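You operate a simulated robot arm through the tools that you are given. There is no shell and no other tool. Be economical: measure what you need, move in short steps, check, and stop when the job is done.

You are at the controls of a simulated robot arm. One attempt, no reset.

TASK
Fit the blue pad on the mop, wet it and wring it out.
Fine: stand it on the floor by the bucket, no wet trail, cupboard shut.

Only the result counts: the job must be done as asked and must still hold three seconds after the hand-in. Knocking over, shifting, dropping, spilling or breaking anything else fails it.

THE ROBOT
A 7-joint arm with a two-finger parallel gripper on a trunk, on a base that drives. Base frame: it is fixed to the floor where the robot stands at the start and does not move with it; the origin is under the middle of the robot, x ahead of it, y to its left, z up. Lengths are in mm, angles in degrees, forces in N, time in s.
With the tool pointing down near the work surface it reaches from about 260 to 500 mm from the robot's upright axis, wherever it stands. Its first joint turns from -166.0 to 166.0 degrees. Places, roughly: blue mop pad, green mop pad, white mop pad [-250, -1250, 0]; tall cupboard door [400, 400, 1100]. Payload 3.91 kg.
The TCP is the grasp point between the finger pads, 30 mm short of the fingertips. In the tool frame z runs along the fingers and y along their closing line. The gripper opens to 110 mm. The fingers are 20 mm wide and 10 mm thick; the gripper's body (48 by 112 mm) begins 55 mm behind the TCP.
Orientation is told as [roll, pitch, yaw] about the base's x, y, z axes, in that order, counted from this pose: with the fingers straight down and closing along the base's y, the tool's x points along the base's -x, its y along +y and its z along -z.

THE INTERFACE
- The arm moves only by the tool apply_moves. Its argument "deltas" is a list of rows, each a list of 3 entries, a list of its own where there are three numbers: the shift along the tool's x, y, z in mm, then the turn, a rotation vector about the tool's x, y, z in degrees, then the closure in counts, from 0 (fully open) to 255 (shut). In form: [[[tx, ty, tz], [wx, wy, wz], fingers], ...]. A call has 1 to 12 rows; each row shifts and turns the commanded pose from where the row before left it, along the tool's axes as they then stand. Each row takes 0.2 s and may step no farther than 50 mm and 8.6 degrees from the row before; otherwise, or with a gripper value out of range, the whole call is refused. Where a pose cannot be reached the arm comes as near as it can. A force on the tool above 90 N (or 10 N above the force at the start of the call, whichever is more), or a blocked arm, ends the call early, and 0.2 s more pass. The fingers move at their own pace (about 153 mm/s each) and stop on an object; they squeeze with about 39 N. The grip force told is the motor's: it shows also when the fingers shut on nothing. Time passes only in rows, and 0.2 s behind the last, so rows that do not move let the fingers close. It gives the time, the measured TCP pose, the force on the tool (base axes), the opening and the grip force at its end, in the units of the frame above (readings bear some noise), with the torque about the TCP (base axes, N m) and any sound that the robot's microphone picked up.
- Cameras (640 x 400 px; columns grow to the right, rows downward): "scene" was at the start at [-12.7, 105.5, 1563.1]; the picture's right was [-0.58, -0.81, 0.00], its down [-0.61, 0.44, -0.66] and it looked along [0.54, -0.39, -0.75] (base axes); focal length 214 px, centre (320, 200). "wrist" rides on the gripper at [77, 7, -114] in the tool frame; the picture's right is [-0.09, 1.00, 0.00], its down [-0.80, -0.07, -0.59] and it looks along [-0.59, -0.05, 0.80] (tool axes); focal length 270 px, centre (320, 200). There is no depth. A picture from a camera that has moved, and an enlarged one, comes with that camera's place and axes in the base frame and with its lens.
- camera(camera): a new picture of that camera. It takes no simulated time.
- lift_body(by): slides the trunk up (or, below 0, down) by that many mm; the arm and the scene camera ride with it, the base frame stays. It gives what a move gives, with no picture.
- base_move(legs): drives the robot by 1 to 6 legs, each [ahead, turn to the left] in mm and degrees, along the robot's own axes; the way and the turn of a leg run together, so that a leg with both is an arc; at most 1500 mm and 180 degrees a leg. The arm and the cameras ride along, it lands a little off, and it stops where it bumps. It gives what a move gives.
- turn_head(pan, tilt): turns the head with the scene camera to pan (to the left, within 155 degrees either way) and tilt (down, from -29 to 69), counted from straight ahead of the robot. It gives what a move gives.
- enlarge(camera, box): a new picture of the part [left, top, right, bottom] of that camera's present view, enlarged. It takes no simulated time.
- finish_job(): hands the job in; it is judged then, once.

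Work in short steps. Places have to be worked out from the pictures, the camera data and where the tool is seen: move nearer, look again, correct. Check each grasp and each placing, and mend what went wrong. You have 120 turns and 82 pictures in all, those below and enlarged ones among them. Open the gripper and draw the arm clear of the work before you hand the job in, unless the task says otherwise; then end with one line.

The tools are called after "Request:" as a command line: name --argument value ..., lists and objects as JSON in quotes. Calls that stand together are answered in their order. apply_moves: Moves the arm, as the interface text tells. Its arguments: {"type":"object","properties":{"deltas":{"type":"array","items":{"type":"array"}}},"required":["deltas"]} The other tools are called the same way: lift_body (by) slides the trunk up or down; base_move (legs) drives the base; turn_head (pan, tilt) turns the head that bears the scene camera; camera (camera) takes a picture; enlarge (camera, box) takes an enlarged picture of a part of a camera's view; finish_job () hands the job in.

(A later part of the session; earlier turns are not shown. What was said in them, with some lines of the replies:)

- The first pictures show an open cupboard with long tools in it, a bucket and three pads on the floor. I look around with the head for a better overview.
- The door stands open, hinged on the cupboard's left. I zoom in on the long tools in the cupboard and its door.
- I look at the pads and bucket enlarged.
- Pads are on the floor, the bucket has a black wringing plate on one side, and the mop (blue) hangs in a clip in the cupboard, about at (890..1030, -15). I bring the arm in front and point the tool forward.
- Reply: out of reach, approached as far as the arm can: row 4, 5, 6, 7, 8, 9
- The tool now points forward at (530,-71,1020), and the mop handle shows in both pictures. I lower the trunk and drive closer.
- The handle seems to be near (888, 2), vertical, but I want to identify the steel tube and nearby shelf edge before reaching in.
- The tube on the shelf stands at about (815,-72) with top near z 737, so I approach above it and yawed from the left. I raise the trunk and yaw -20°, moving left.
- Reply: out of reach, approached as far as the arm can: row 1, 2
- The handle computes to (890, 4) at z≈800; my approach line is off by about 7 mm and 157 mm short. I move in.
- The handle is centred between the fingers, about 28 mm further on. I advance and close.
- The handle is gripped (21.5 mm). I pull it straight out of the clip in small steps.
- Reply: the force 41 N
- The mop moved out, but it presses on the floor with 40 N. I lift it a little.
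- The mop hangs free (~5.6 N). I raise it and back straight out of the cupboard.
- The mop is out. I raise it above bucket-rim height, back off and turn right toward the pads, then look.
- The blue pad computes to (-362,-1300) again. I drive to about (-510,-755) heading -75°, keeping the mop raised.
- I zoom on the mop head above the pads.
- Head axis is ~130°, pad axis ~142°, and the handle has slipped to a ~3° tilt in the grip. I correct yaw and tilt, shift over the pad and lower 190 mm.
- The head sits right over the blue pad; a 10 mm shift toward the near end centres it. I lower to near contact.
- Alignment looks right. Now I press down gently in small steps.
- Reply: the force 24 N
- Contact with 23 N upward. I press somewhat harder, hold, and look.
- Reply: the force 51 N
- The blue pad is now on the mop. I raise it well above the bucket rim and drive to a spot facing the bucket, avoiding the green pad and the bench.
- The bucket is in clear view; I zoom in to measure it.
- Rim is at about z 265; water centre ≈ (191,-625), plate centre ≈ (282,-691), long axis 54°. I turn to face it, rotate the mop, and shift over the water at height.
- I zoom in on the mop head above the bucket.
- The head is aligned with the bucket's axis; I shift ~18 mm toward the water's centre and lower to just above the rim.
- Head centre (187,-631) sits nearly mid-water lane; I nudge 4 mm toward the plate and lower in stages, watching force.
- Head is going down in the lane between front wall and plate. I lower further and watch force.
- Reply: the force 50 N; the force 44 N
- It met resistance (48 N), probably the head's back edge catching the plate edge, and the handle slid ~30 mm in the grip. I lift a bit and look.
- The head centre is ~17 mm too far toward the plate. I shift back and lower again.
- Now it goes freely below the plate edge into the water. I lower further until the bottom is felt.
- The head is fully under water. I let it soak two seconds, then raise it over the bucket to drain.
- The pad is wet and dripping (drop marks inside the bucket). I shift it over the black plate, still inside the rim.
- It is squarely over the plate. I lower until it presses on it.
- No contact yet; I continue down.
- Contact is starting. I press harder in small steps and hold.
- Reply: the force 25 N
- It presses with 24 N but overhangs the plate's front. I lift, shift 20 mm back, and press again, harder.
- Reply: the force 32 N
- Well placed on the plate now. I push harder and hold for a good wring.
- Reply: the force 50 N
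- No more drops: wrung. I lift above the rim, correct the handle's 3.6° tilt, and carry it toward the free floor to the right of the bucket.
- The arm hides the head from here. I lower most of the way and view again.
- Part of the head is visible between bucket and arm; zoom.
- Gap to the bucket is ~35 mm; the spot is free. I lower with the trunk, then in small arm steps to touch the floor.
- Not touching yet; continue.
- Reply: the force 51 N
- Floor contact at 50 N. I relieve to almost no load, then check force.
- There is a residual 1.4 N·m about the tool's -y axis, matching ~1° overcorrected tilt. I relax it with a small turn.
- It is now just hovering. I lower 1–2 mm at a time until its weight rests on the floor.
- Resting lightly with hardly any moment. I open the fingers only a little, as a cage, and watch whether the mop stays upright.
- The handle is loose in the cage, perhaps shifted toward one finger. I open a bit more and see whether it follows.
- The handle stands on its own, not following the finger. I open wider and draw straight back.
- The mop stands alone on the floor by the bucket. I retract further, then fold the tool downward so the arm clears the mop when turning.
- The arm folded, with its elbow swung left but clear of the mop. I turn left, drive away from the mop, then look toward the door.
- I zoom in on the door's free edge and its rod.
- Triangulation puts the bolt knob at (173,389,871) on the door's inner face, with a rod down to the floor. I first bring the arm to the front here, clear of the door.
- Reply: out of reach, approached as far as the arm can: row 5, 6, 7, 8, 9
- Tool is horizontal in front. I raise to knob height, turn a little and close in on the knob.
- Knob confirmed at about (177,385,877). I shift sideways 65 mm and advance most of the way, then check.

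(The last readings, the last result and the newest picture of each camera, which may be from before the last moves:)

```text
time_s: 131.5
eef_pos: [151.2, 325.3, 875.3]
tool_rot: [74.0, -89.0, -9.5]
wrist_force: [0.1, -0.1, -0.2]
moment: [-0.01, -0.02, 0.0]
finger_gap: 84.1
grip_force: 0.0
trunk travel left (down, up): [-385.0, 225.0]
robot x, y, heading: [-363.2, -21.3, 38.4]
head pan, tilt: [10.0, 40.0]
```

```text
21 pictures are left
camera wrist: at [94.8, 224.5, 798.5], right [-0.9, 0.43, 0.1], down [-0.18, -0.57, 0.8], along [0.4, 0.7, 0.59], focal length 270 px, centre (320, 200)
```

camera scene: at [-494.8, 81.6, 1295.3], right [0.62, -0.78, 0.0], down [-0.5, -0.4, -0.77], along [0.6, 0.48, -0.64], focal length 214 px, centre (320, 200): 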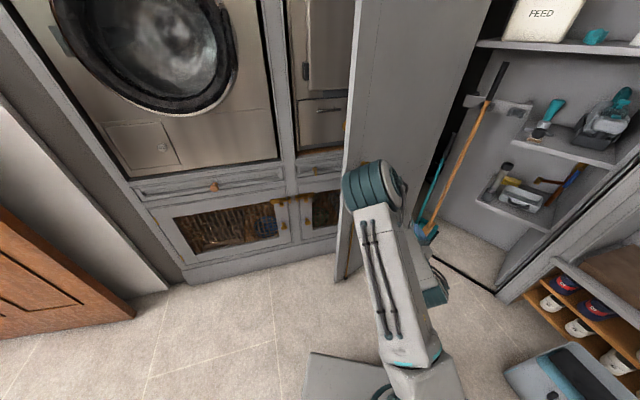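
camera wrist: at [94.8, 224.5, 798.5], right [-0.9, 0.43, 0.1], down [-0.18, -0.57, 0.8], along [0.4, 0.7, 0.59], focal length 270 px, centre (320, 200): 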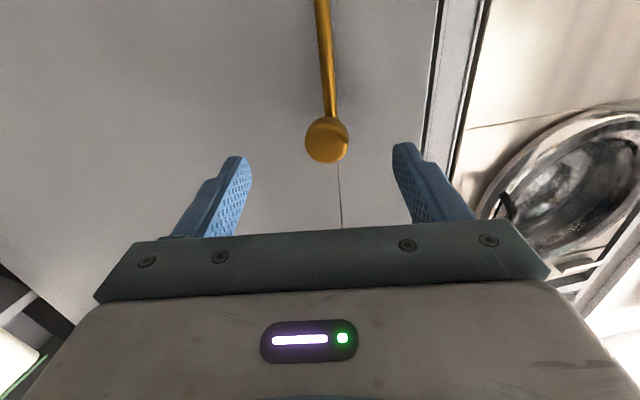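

Centred well; advance 54 mm and close on the knob.

Request:
apply_moves --deltas '[[[-3, 4, 27], [0, 0, 0], 60], [[0, 0, 27], [0, 0, 0], 60], [[0, 0, 0], [0, 0, 0], 255], [[0, 0, 0], [0, 0, 0], 255], [[0, 0, 0], [0, 0, 0], 255]]'

Request:
camera --camera "wrist"

```text
time_s: 132.7
eef_pos: [169.6, 375.3, 878.3]
tool_rot: [72.8, -89.0, -8.1]
wrist_force: [-0.1, 1.3, -1.2]
moment: [-0.18, 0.16, 0.21]
finger_gap: 28.7
grip_force: 44.7
trunk travel left (down, up): [-385.0, 225.0]
robot x, y, heading: [-363.1, -21.4, 38.5]
head pan, tilt: [10.0, 40.0]
```

```text
20 pictures are left
camera wrist: at [113.5, 275.6, 801.7], right [-0.9, 0.43, 0.1], down [-0.18, -0.57, 0.8], along [0.4, 0.7, 0.59], focal length 270 px, centre (320, 200)
```

wrist: 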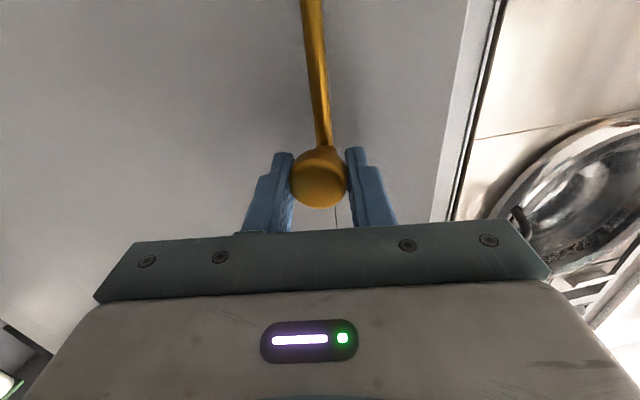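

The knob is held (28.7 mm). I try lifting it gently.

Request:
apply_moves --deltas '[[[-6, 0, 0], [0, 0, 0], 255], [[-6, 0, 0], [0, 0, 0], 255], [[-6, 0, 0], [0, 0, 0], 255]]'

Request:
camera --camera "wrist"

```text
time_s: 133.5
eef_pos: [171.9, 375.5, 896.5]
tool_rot: [92.1, -89.0, -27.7]
wrist_force: [0.1, 0.5, -0.4]
moment: [0.05, 0.02, 0.04]
finger_gap: 0.0
grip_force: 37.8
trunk travel left (down, up): [-385.0, 225.0]
robot x, y, heading: [-365.0, -20.6, 37.8]
head pan, tilt: [10.0, 40.0]
```

```text
19 pictures are left
camera wrist: at [115.2, 276.5, 821.6], right [-0.9, 0.43, 0.1], down [-0.18, -0.57, 0.8], along [0.4, 0.7, 0.59], focal length 270 px, centre (320, 200)
```

wrist: 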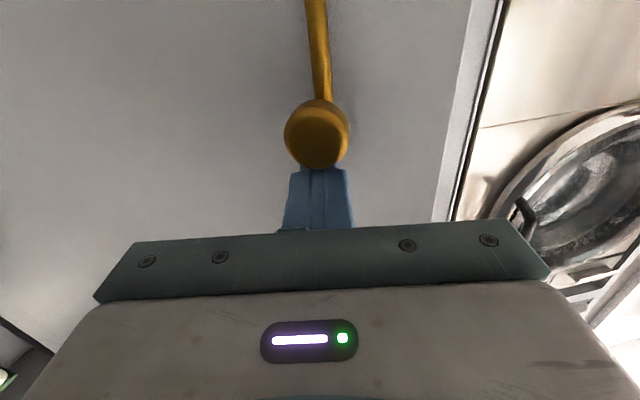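

The fingers slipped over the ball; it did not move. I re-grip just below the knob, on the rod, so the ball is caught when lifting.

Request:
apply_moves --deltas '[[[0, 0, 0], [0, 0, 0], 130], [[0, 0, -30], [0, 0, 0], 130], [[0, 0, -30], [0, 0, 0], 130], [[30, 0, 0], [0, 0, 0], 130], [[21, 0, 0], [0, 0, 0], 130], [[0, 0, 30], [0, 0, 0], 130], [[0, 0, 30], [0, 0, 0], 130], [[0, 0, 5], [0, 0, 0], 130], [[0, 0, 5], [0, 0, 0], 130], [[0, 0, 0], [0, 0, 255], 255]]'

```text
refused: row 10 steps farther than a row can; nothing moved
```

Typing slip in the last row; I resend it correctly.

Request:
apply_moves --deltas '[[[0, 0, 0], [0, 0, 0], 130], [[0, 0, -30], [0, 0, 0], 130], [[0, 0, -30], [0, 0, 0], 130], [[30, 0, 0], [0, 0, 0], 130], [[21, 0, 0], [0, 0, 0], 130], [[0, 0, 30], [0, 0, 0], 130], [[0, 0, 30], [0, 0, 0], 130], [[0, 0, 4], [0, 0, 0], 130], [[0, 0, 4], [0, 0, 0], 130], [[0, 0, 0], [0, 0, 0], 255], [[0, 0, 0], [0, 0, 0], 255], [[0, 0, 0], [0, 0, 0], 255]]'

Request:
camera --camera "wrist"

```text
time_s: 136.1
eef_pos: [171.9, 383.0, 842.3]
tool_rot: [75.1, -89.1, -10.5]
wrist_force: [-0.2, 0.0, -0.3]
moment: [-0.02, -0.01, 0.0]
finger_gap: 0.1
grip_force: 37.6
trunk travel left (down, up): [-385.0, 225.0]
robot x, y, heading: [-363.1, -21.1, 38.1]
head pan, tilt: [10.0, 40.0]
```

```text
18 pictures are left
camera wrist: at [115.2, 283.2, 766.8], right [-0.9, 0.43, 0.1], down [-0.18, -0.57, 0.8], along [0.4, 0.7, 0.59], focal length 270 px, centre (320, 200)
```

wrist: 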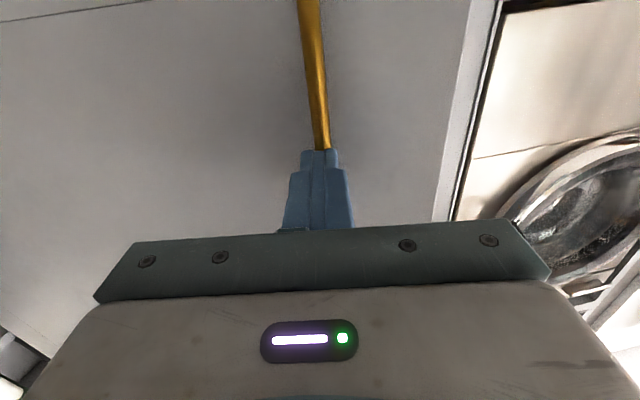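

The fingers closed in front of the rod, right under the knob. I push the knob up from below and read the force.

Request:
apply_moves --deltas '[[[-6, 0, 0], [0, 0, 0], 255], [[-6, 0, 0], [0, 0, 0], 255], [[-5, 0, 0], [0, 0, 0], 255], [[-5, 0, 0], [0, 0, 0], 255], [[-5, 0, 0], [0, 0, 0], 255]]'

Request:
camera --camera "wrist"

```text
time_s: 137.3
eef_pos: [171.8, 384.3, 850.9]
tool_rot: [36.0, -86.7, 28.6]
wrist_force: [-6.8, 1.9, -85.0]
moment: [-0.14, 0.05, 0.37]
finger_gap: 0.2
grip_force: 37.5
trunk travel left (down, up): [-385.0, 225.0]
robot x, y, heading: [-359.1, -21.4, 38.2]
head pan, tilt: [10.0, 40.0]
```

```text
17 pictures are left
camera wrist: at [112.7, 281.9, 780.4], right [-0.89, 0.43, 0.12], down [-0.15, -0.54, 0.83], along [0.42, 0.72, 0.55], focal length 270 px, centre (320, 200)
```

wrist: 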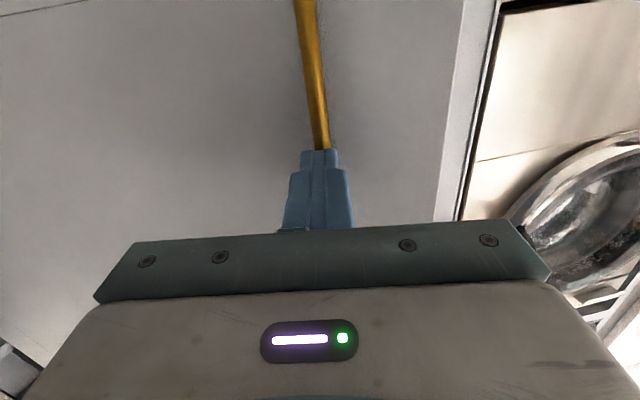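

The knob does not lift even at 85 N, so it is a fixed handle. I let off, grip the knob squarely, and test whether the door swings by pulling.

Request:
apply_moves --deltas '[[[20, 0, 0], [0, 0, 0], 255], [[7, 0, 0], [0, 0, 0], 255], [[0, 0, -35], [0, 0, 0], 130], [[0, 0, -35], [0, 0, 0], 100], [[-30, 0, 0], [0, 0, 0], 100], [[-3, 0, 0], [0, 0, 0], 100], [[0, 0, 35], [0, 0, 0], 100], [[0, 0, 35], [0, 0, 0], 100], [[0, 0, 0], [0, 0, 255], 255]]'

```text
refused: row 9 steps farther than a row can; nothing moved
```

Same typo; corrected.

Request:
apply_moves --deltas '[[[20, 0, 0], [0, 0, 0], 255], [[7, 0, 0], [0, 0, 0], 255], [[0, 0, -35], [0, 0, 0], 130], [[0, 0, -35], [0, 0, 0], 100], [[-30, 0, 0], [0, 0, 0], 100], [[-3, 0, 0], [0, 0, 0], 100], [[0, 0, 35], [0, 0, 0], 100], [[0, 0, 35], [0, 0, 0], 100], [[0, 0, 0], [0, 0, 0], 255], [[0, 0, 0], [0, 0, 0], 255], [[0, 0, 0], [0, 0, 0], 255]]'

```text
time_s: 139.7
eef_pos: [172.7, 383.7, 876.7]
tool_rot: [71.5, -89.0, -6.8]
wrist_force: [-3.3, 1.7, -3.6]
moment: [-0.23, 0.25, -0.05]
finger_gap: 28.7
grip_force: 45.0
trunk travel left (down, up): [-385.0, 225.0]
robot x, y, heading: [-362.3, -22.3, 38.0]
head pan, tilt: [10.0, 40.0]
```

Knob gripped. I pull along the closing arc by small steps.

Request:
apply_moves --deltas '[[[0, -1, -5], [0, 0, 0], 255], [[0, -1, -5], [0, 0, 0], 255], [[0, -1, -5], [0, 0, 0], 255], [[0, 0, 0], [0, 0, 0], 255]]'

```text
time_s: 140.7
eef_pos: [168.9, 367.0, 877.6]
tool_rot: [76.1, -89.0, -11.5]
wrist_force: [2.3, -0.4, -1.3]
moment: [0.41, -0.23, 0.16]
finger_gap: 28.9
grip_force: 45.1
trunk travel left (down, up): [-385.0, 225.0]
robot x, y, heading: [-365.1, -22.3, 38.1]
head pan, tilt: [10.0, 40.0]
```

The door swings freely with the knob. I keep pulling it along its arc.

Request:
apply_moves --deltas '[[[0, -7.8, -30.6], [-2.5, 0, 0], 255], [[0, -8.3, -30.1], [-2.5, 0, 0], 255], [[0, -9.2, -30.7], [-2.5, 0, 0], 255], [[0, -8.8, -30.8], [-2.5, 0, 0], 255]]'

```text
time_s: 141.7
eef_pos: [162.4, 238.7, 875.0]
tool_rot: [83.9, -88.8, -10.0]
wrist_force: [53.2, 1.5, -1.5]
moment: [-0.71, 0.16, 0.38]
finger_gap: 29.4
grip_force: 45.1
trunk travel left (down, up): [-385.0, 225.0]
robot x, y, heading: [-365.0, -22.5, 38.1]
head pan, tilt: [10.0, 40.0]
```

The door pulls the hand toward +x (53 N): my arc is slightly off. I ease 8 mm that way.

Request:
apply_moves --deltas '[[[0, -7.7, 2.2], [0, 0, 0], 255], [[0, 0, 0], [0, 0, 0], 255]]'

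```text
time_s: 142.3
eef_pos: [162.4, 241.2, 875.2]
tool_rot: [87.7, -88.9, -12.8]
wrist_force: [18.5, 2.7, -1.9]
moment: [0.3, 0.03, 0.64]
finger_gap: 29.0
grip_force: 45.1
trunk travel left (down, up): [-385.0, 225.0]
robot x, y, heading: [-360.2, -22.3, 38.1]
head pan, tilt: [10.0, 40.0]
```

Refit arc: hinge about (771,269). I continue with the corrected arc.

Request:
apply_moves --deltas '[[[0, -13.9, -32.5], [-2.5, 0, 0], 255], [[0, -10.7, -29.4], [-2.5, 0, 0], 255], [[0, -11.5, -30.5], [-2.5, 0, 0], 255], [[0, -11, -29.8], [-2.5, 0, 0], 255]]'

```text
time_s: 143.3
eef_pos: [185.3, 108.9, 873.3]
tool_rot: [96.1, -89.0, -11.7]
wrist_force: [0.7, -5.0, -1.7]
moment: [0.43, -0.05, -0.2]
finger_gap: 29.3
grip_force: 45.5
trunk travel left (down, up): [-385.0, 225.0]
robot x, y, heading: [-362.2, -20.9, 37.8]
head pan, tilt: [10.0, 40.0]
```

Smooth. Three more steps, then release.

Request:
apply_moves --deltas '[[[0, -12.4, -29.4], [-2.5, 0, 0], 255], [[0, -12.4, -29.4], [-2.5, 0, 0], 255], [[0, -12.6, -29.2], [-2.5, 0, 0], 255], [[0, 0, 0], [0, 0, 0], 255]]'

Request:
apply_moves --deltas '[[[0, 0, 0], [0, 0, 0], 90], [[0, 0, 0], [0, 0, 0], 90], [[0, 0, -25], [0, 0, 0], 90], [[0, 0, -30], [0, 0, 0], 90], [[0, 0, -30], [0, 0, 0], 90]]'

Request:
camera --camera "scene"

```text
time_s: 144.3
eef_pos: [218.1, 23.9, 870.9]
tool_rot: [101.6, -88.8, -9.6]
wrist_force: [5.6, 2.8, -0.2]
moment: [-0.22, -0.03, 0.06]
finger_gap: 29.5
grip_force: 44.7
trunk travel left (down, up): [-385.0, 225.0]
robot x, y, heading: [-361.4, -19.1, 38.3]
head pan, tilt: [10.0, 40.0]
```

```text
time_s: 145.5
eef_pos: [220.5, -60.5, 872.7]
tool_rot: [101.8, -89.0, -9.6]
wrist_force: [-0.4, 0.0, 0.0]
moment: [0.0, -0.06, 0.02]
finger_gap: 71.4
grip_force: 0.1
trunk travel left (down, up): [-385.0, 225.0]
robot x, y, heading: [-361.9, -20.5, 37.8]
head pan, tilt: [10.0, 40.0]
```

```text
16 pictures are left
camera scene: at [-458.5, 114.1, 1410.3], right [0.75, -0.67, 0.0], down [-0.43, -0.48, -0.77], along [0.51, 0.57, -0.64], focal length 214 px, centre (320, 200)
```

scene: 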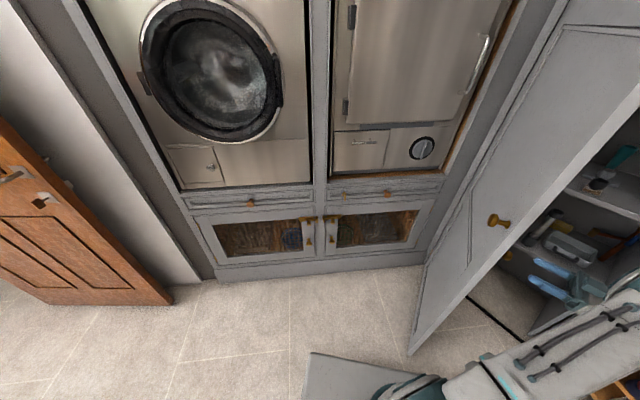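

The door's outer face is now toward me. I back the arm out from behind it, then reorient the tool to face ahead.

Request:
base_move --legs '[[-220, 0]]'

Request:
apply_moves --deltas '[[[0, 0, 0], [7.7, 0, 0], 255], [[0, 0, 0], [7.7, 0, 0], 255], [[0, 0, 0], [7.7, 0, 0], 255], [[0, 0, 0], [7.7, 0, 0], 255], [[0, 0, 0], [7.7, 0, 0], 255], [[0, 0, 0], [7.7, 0, 0], 255], [[0, 0, 0], [7.7, 0, 0], 255]]'

Request:
apply_moves --deltas '[[[0, 45, 10], [0, 0, 0], 255], [[0, 45, 10], [0, 0, 0], 255], [[0, 45, 5], [0, 0, 0], 255], [[0, 45, 5], [0, 0, 0], 255], [[0, 45, 5], [0, 0, 0], 255], [[0, 45, 0], [0, 0, 0], 255], [[0, 45, 0], [0, 0, 0], 255], [[0, 45, 0], [0, 0, 0], 255], [[0, 45, 0], [0, 0, 0], 255], [[0, 45, 0], [0, 0, 0], 255], [[0, 45, 0], [0, 0, 0], 255]]'

```text
time_s: 147.2
eef_pos: [46.0, -197.9, 872.5]
tool_rot: [102.9, -89.0, -10.8]
wrist_force: [0.3, -0.8, 0.4]
moment: [0.02, -0.01, 0.0]
finger_gap: 71.2
grip_force: 0.0
trunk travel left (down, up): [-385.0, 225.0]
robot x, y, heading: [-534.4, -156.7, 38.1]
head pan, tilt: [10.0, 40.0]
```

```text
time_s: 148.8
eef_pos: [46.6, -198.3, 873.3]
tool_rot: [47.2, -89.0, -9.1]
wrist_force: [-0.3, -0.4, 0.0]
moment: [-0.03, -0.01, 0.0]
finger_gap: 0.0
grip_force: 38.1
trunk travel left (down, up): [-385.0, 225.0]
robot x, y, heading: [-535.4, -159.5, 38.0]
head pan, tilt: [10.0, 40.0]
```

```text
time_s: 151.2
eef_pos: [-160.1, 229.7, 858.7]
tool_rot: [46.9, -89.0, -8.9]
wrist_force: [1.3, 0.4, 0.7]
moment: [0.03, 0.0, 0.05]
finger_gap: 0.0
grip_force: 37.7
out of reach, approached as far as the arm can: row 5, 6, 7, 8, 9
trunk travel left (down, up): [-385.0, 225.0]
robot x, y, heading: [-533.9, -157.3, 38.2]
head pan, tilt: [10.0, 40.0]
```

The arm is ahead (tool forward, fist closed). I lower it under the outer knob's height and drive around to the outside of the door.

Request:
lift_body --by -60

Request:
base_move --legs '[[0, 18], [346, 0], [0, -66]]'

Request:
turn_head --pan 20 --tilt 45

Request:
camera --camera "scene"

```text
time_s: 152.2
eef_pos: [-159.2, 228.3, 798.0]
tool_rot: [48.6, -89.0, -10.6]
wrist_force: [-0.1, 0.3, 0.3]
moment: [0.03, 0.0, -0.02]
finger_gap: 0.0
grip_force: 37.4
trunk travel left (down, up): [-325.0, 285.0]
robot x, y, heading: [-532.8, -156.0, 38.3]
head pan, tilt: [10.0, 40.0]
```

```text
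time_s: 158.4
eef_pos: [193.7, 108.4, 799.0]
tool_rot: [48.1, -89.0, -58.1]
wrist_force: [0.7, 0.6, 0.4]
moment: [0.01, 0.01, 0.02]
finger_gap: 0.0
grip_force: 37.3
trunk travel left (down, up): [-325.0, 285.0]
robot x, y, heading: [-345.3, 133.7, -10.0]
head pan, tilt: [10.0, 40.0]
```

```text
time_s: 159.1
eef_pos: [192.2, 108.8, 798.4]
tool_rot: [48.3, -89.1, -58.1]
wrist_force: [-0.1, -0.3, -1.1]
moment: [-0.04, 0.0, 0.02]
finger_gap: 0.1
grip_force: 36.8
trunk travel left (down, up): [-325.0, 285.0]
robot x, y, heading: [-348.2, 132.7, -10.0]
head pan, tilt: [20.0, 45.0]
```

```text
15 pictures are left
camera scene: at [-315.5, 307.6, 1343.0], right [0.18, -0.98, 0.0], down [-0.7, -0.12, -0.71], along [0.7, 0.12, -0.71], focal length 214 px, centre (320, 200)
```

scene: 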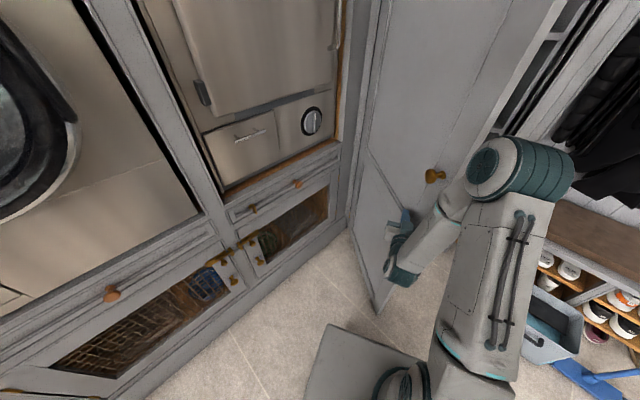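

The fist is outside the door, ~60 mm from its face. I push the door with the arm first, obliquely along its closing direction.

Request:
apply_moves --deltas '[[[0, -32, 23], [0, 0, 0], 255], [[0, -32, 23], [0, 0, 0], 255], [[0, -32, 23], [0, 0, 0], 255], [[0, -32, 23], [0, 0, 0], 255], [[0, -32, 23], [0, 0, 0], 255], [[0, -32, 23], [0, 0, 0], 255]]'

Request:
camera --camera "scene"

```text
time_s: 160.5
eef_pos: [298.4, -106.0, 793.0]
tool_rot: [48.6, -89.0, -58.7]
wrist_force: [-0.6, 0.8, 0.5]
moment: [-0.01, -0.01, 0.0]
finger_gap: 0.0
grip_force: 37.1
trunk travel left (down, up): [-325.0, 285.0]
robot x, y, heading: [-349.3, 132.1, -9.8]
head pan, tilt: [20.0, 45.0]
```

```text
14 pictures are left
camera scene: at [-315.4, 307.5, 1343.0], right [0.17, -0.98, 0.0], down [-0.7, -0.12, -0.71], along [0.7, 0.12, -0.71], focal length 214 px, centre (320, 200)
```

scene: 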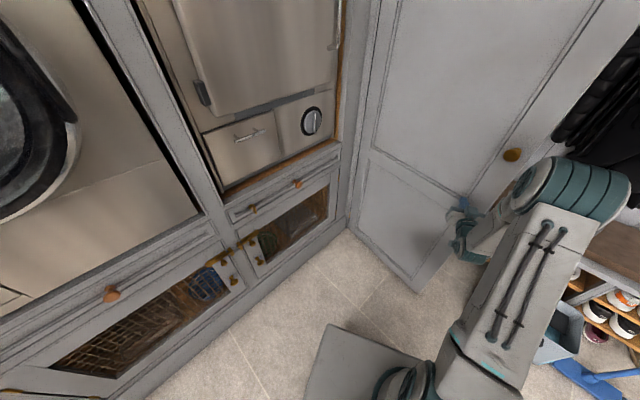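

The door moves easily (about 226° now). Driving straight ahead at this heading will push it nearly closed; I go 300 mm.

Request:
base_move --legs '[[300, 0]]'

Request:
camera --camera "scene"

```text
time_s: 162.6
eef_pos: [595.3, -157.3, 791.9]
tool_rot: [48.7, -89.0, -58.8]
wrist_force: [-0.8, 0.7, 0.5]
moment: [-0.02, -0.01, 0.03]
finger_gap: 0.2
grip_force: 37.9
trunk travel left (down, up): [-325.0, 285.0]
robot x, y, heading: [-46.9, 76.5, -10.1]
head pan, tilt: [20.0, 45.0]
```

```text
13 pictures are left
camera scene: at [-18.3, 255.6, 1343.0], right [0.17, -0.98, 0.0], down [-0.7, -0.12, -0.71], along [0.7, 0.12, -0.71], focal length 214 px, centre (320, 200)
```

scene: 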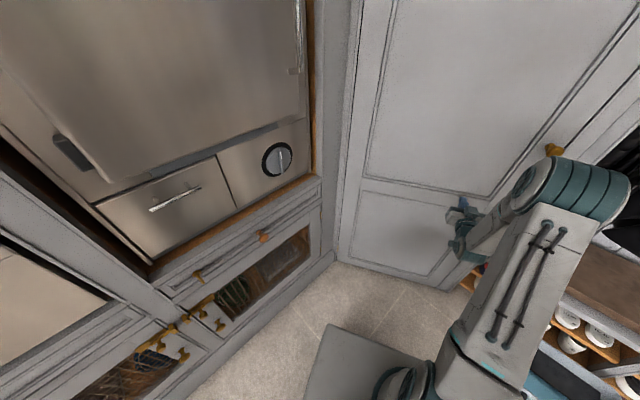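

Nearly closed. I push on with the arm in small steps until resistance.

Request:
apply_moves --deltas '[[[0, 0, 20], [0, 0, 0], 255], [[0, 0, 20], [0, 0, 0], 255], [[0, 0, 15], [0, 0, 0], 255], [[0, 0, 15], [0, 0, 0], 255]]'

Request:
camera --camera "scene"

```text
time_s: 163.6
eef_pos: [652.5, -166.0, 792.7]
tool_rot: [38.6, -88.8, -48.6]
wrist_force: [-51.4, 14.6, 19.5]
moment: [-0.08, -0.97, 0.61]
finger_gap: 0.0
grip_force: 38.0
trunk travel left (down, up): [-325.0, 285.0]
robot x, y, heading: [-53.7, 83.5, -10.1]
head pan, tilt: [20.0, 45.0]
stopped in row 4: the force on the tool passed its limit at 96 N (the readings are from after the stop); the commanded pose is now the measured one
```

```text
12 pictures are left
camera scene: at [-27.7, 258.3, 1343.3], right [0.17, -0.98, 0.0], down [-0.69, -0.12, -0.71], along [0.7, 0.12, -0.7], focal length 214 px, centre (320, 200)
```

scene: 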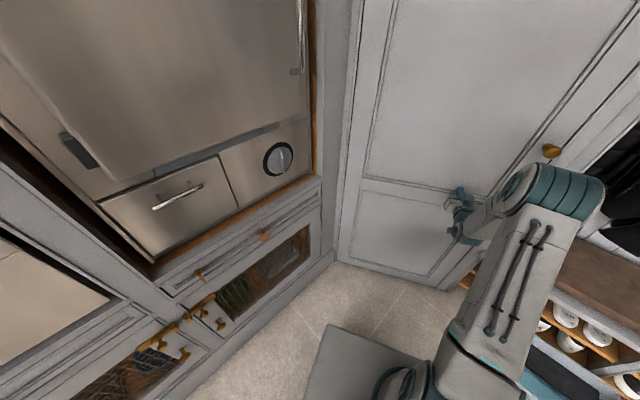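

96 N resistance: the door seems at its stop. I back off and view the door's edge.

Request:
apply_moves --deltas '[[[0, 0, -20], [0, 0, 0], 255], [[0, 0, -30], [0, 0, 0], 255], [[0, 0, -30], [0, 0, 0], 255]]'

Request:
base_move --legs '[[-300, 0]]'

Request:
turn_head --pan -20 --tilt 40

Request:
camera --camera "scene"

```text
time_s: 164.4
eef_pos: [576.7, -155.0, 788.8]
tool_rot: [27.9, -88.2, -37.9]
wrist_force: [0.1, -0.2, -0.6]
moment: [-0.01, 0.02, -0.02]
finger_gap: 0.0
grip_force: 37.8
trunk travel left (down, up): [-325.0, 285.0]
robot x, y, heading: [-47.6, 78.8, -10.1]
head pan, tilt: [20.0, 45.0]
```

```text
time_s: 166.4
eef_pos: [283.8, -100.1, 789.9]
tool_rot: [28.4, -88.2, -38.1]
wrist_force: [0.9, -0.4, -0.5]
moment: [-0.02, -0.01, -0.05]
finger_gap: 0.0
grip_force: 38.2
trunk travel left (down, up): [-325.0, 285.0]
robot x, y, heading: [-346.7, 134.2, -9.7]
head pan, tilt: [20.0, 45.0]
```

```text
time_s: 167.5
eef_pos: [282.7, -100.0, 788.6]
tool_rot: [28.4, -88.2, -38.1]
wrist_force: [-0.4, 1.1, -0.7]
moment: [-0.03, 0.0, 0.01]
finger_gap: 0.0
grip_force: 37.4
trunk travel left (down, up): [-325.0, 285.0]
robot x, y, heading: [-348.1, 133.6, -10.0]
head pan, tilt: [-20.0, 40.0]
```

```text
11 pictures are left
camera scene: at [-321.4, 250.8, 1350.2], right [-0.5, -0.87, 0.0], down [-0.56, 0.32, -0.77], along [0.67, -0.38, -0.64], focal length 214 px, centre (320, 200)
```

scene: 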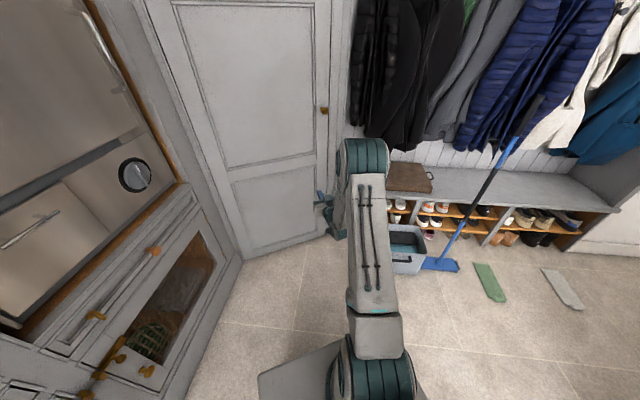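

The mop stands perfectly vertical and the door looks shut; I zoom on its latch edge and on the mop.

Request:
enlarge --camera "scene" --box '[230, 20, 370, 260]'

Request:
enlarge --camera "scene" --box '[380, 130, 600, 320]'

```text
1.67 times, centred on (300, 140) of scene
camera zoom: at [-321.4, 250.8, 1350.2], right [-0.5, -0.87, 0.0], down [-0.56, 0.32, -0.77], along [0.67, -0.38, -0.64], focal length 358 px, centre (353, 300)
```

zoom: 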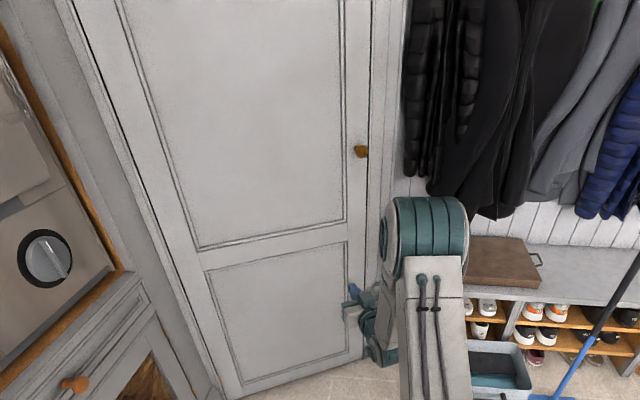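

```text
2.11 times, centred on (490, 225) of scene
camera zoom: at [-321.4, 250.8, 1350.2], right [-0.5, -0.87, 0.0], down [-0.56, 0.32, -0.77], along [0.67, -0.38, -0.64], focal length 452 px, centre (-38, 147)
```

zoom: 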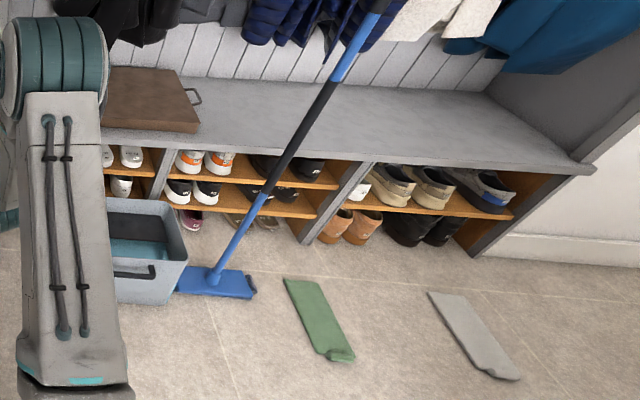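

All looks right. One closer look at the latch-side seam to be sure the door is flush.

Request:
enlarge --camera "scene" --box '[290, 60, 345, 250]'

```text
2.11 times, centred on (318, 155) of scene
camera zoom: at [-321.4, 250.8, 1350.2], right [-0.5, -0.87, 0.0], down [-0.56, 0.32, -0.77], along [0.67, -0.38, -0.64], focal length 452 px, centre (325, 295)
```

zoom: 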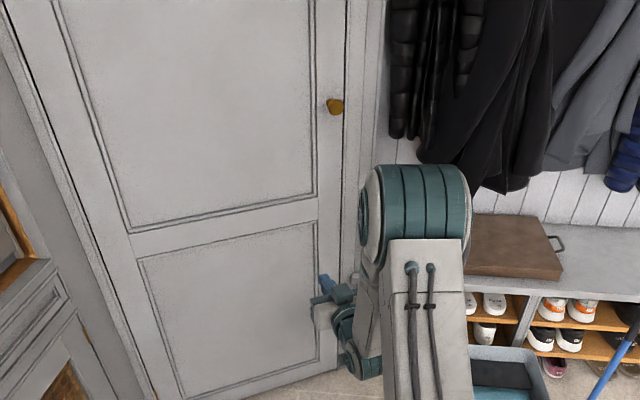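

The door is flush with its frame. I open the gripper, arm clear of everything.

Request:
apply_moves --deltas '[[[0, 0, -10], [0, 0, 0], 0], [[0, 0, 0], [0, 0, 0], 0], [[0, 0, 0], [0, 0, 0], 0]]'

Request:
finish_job

```text
time_s: 168.3
eef_pos: [274.5, -99.7, 789.3]
tool_rot: [28.5, -88.3, -38.3]
wrist_force: [0.2, 0.3, -0.7]
moment: [0.03, 0.01, 0.02]
finger_gap: 109.9
grip_force: 0.0
trunk travel left (down, up): [-325.0, 285.0]
robot x, y, heading: [-345.3, 131.3, -9.8]
head pan, tilt: [-20.0, 40.0]
```

```text
The job is handed in.
```

I fitted the blue pad on the mop, wetted it and wrung it until no drops showed. The mop is standing upright on the floor beside the bucket, I saw no wet trail, and the cupboard door is shut.
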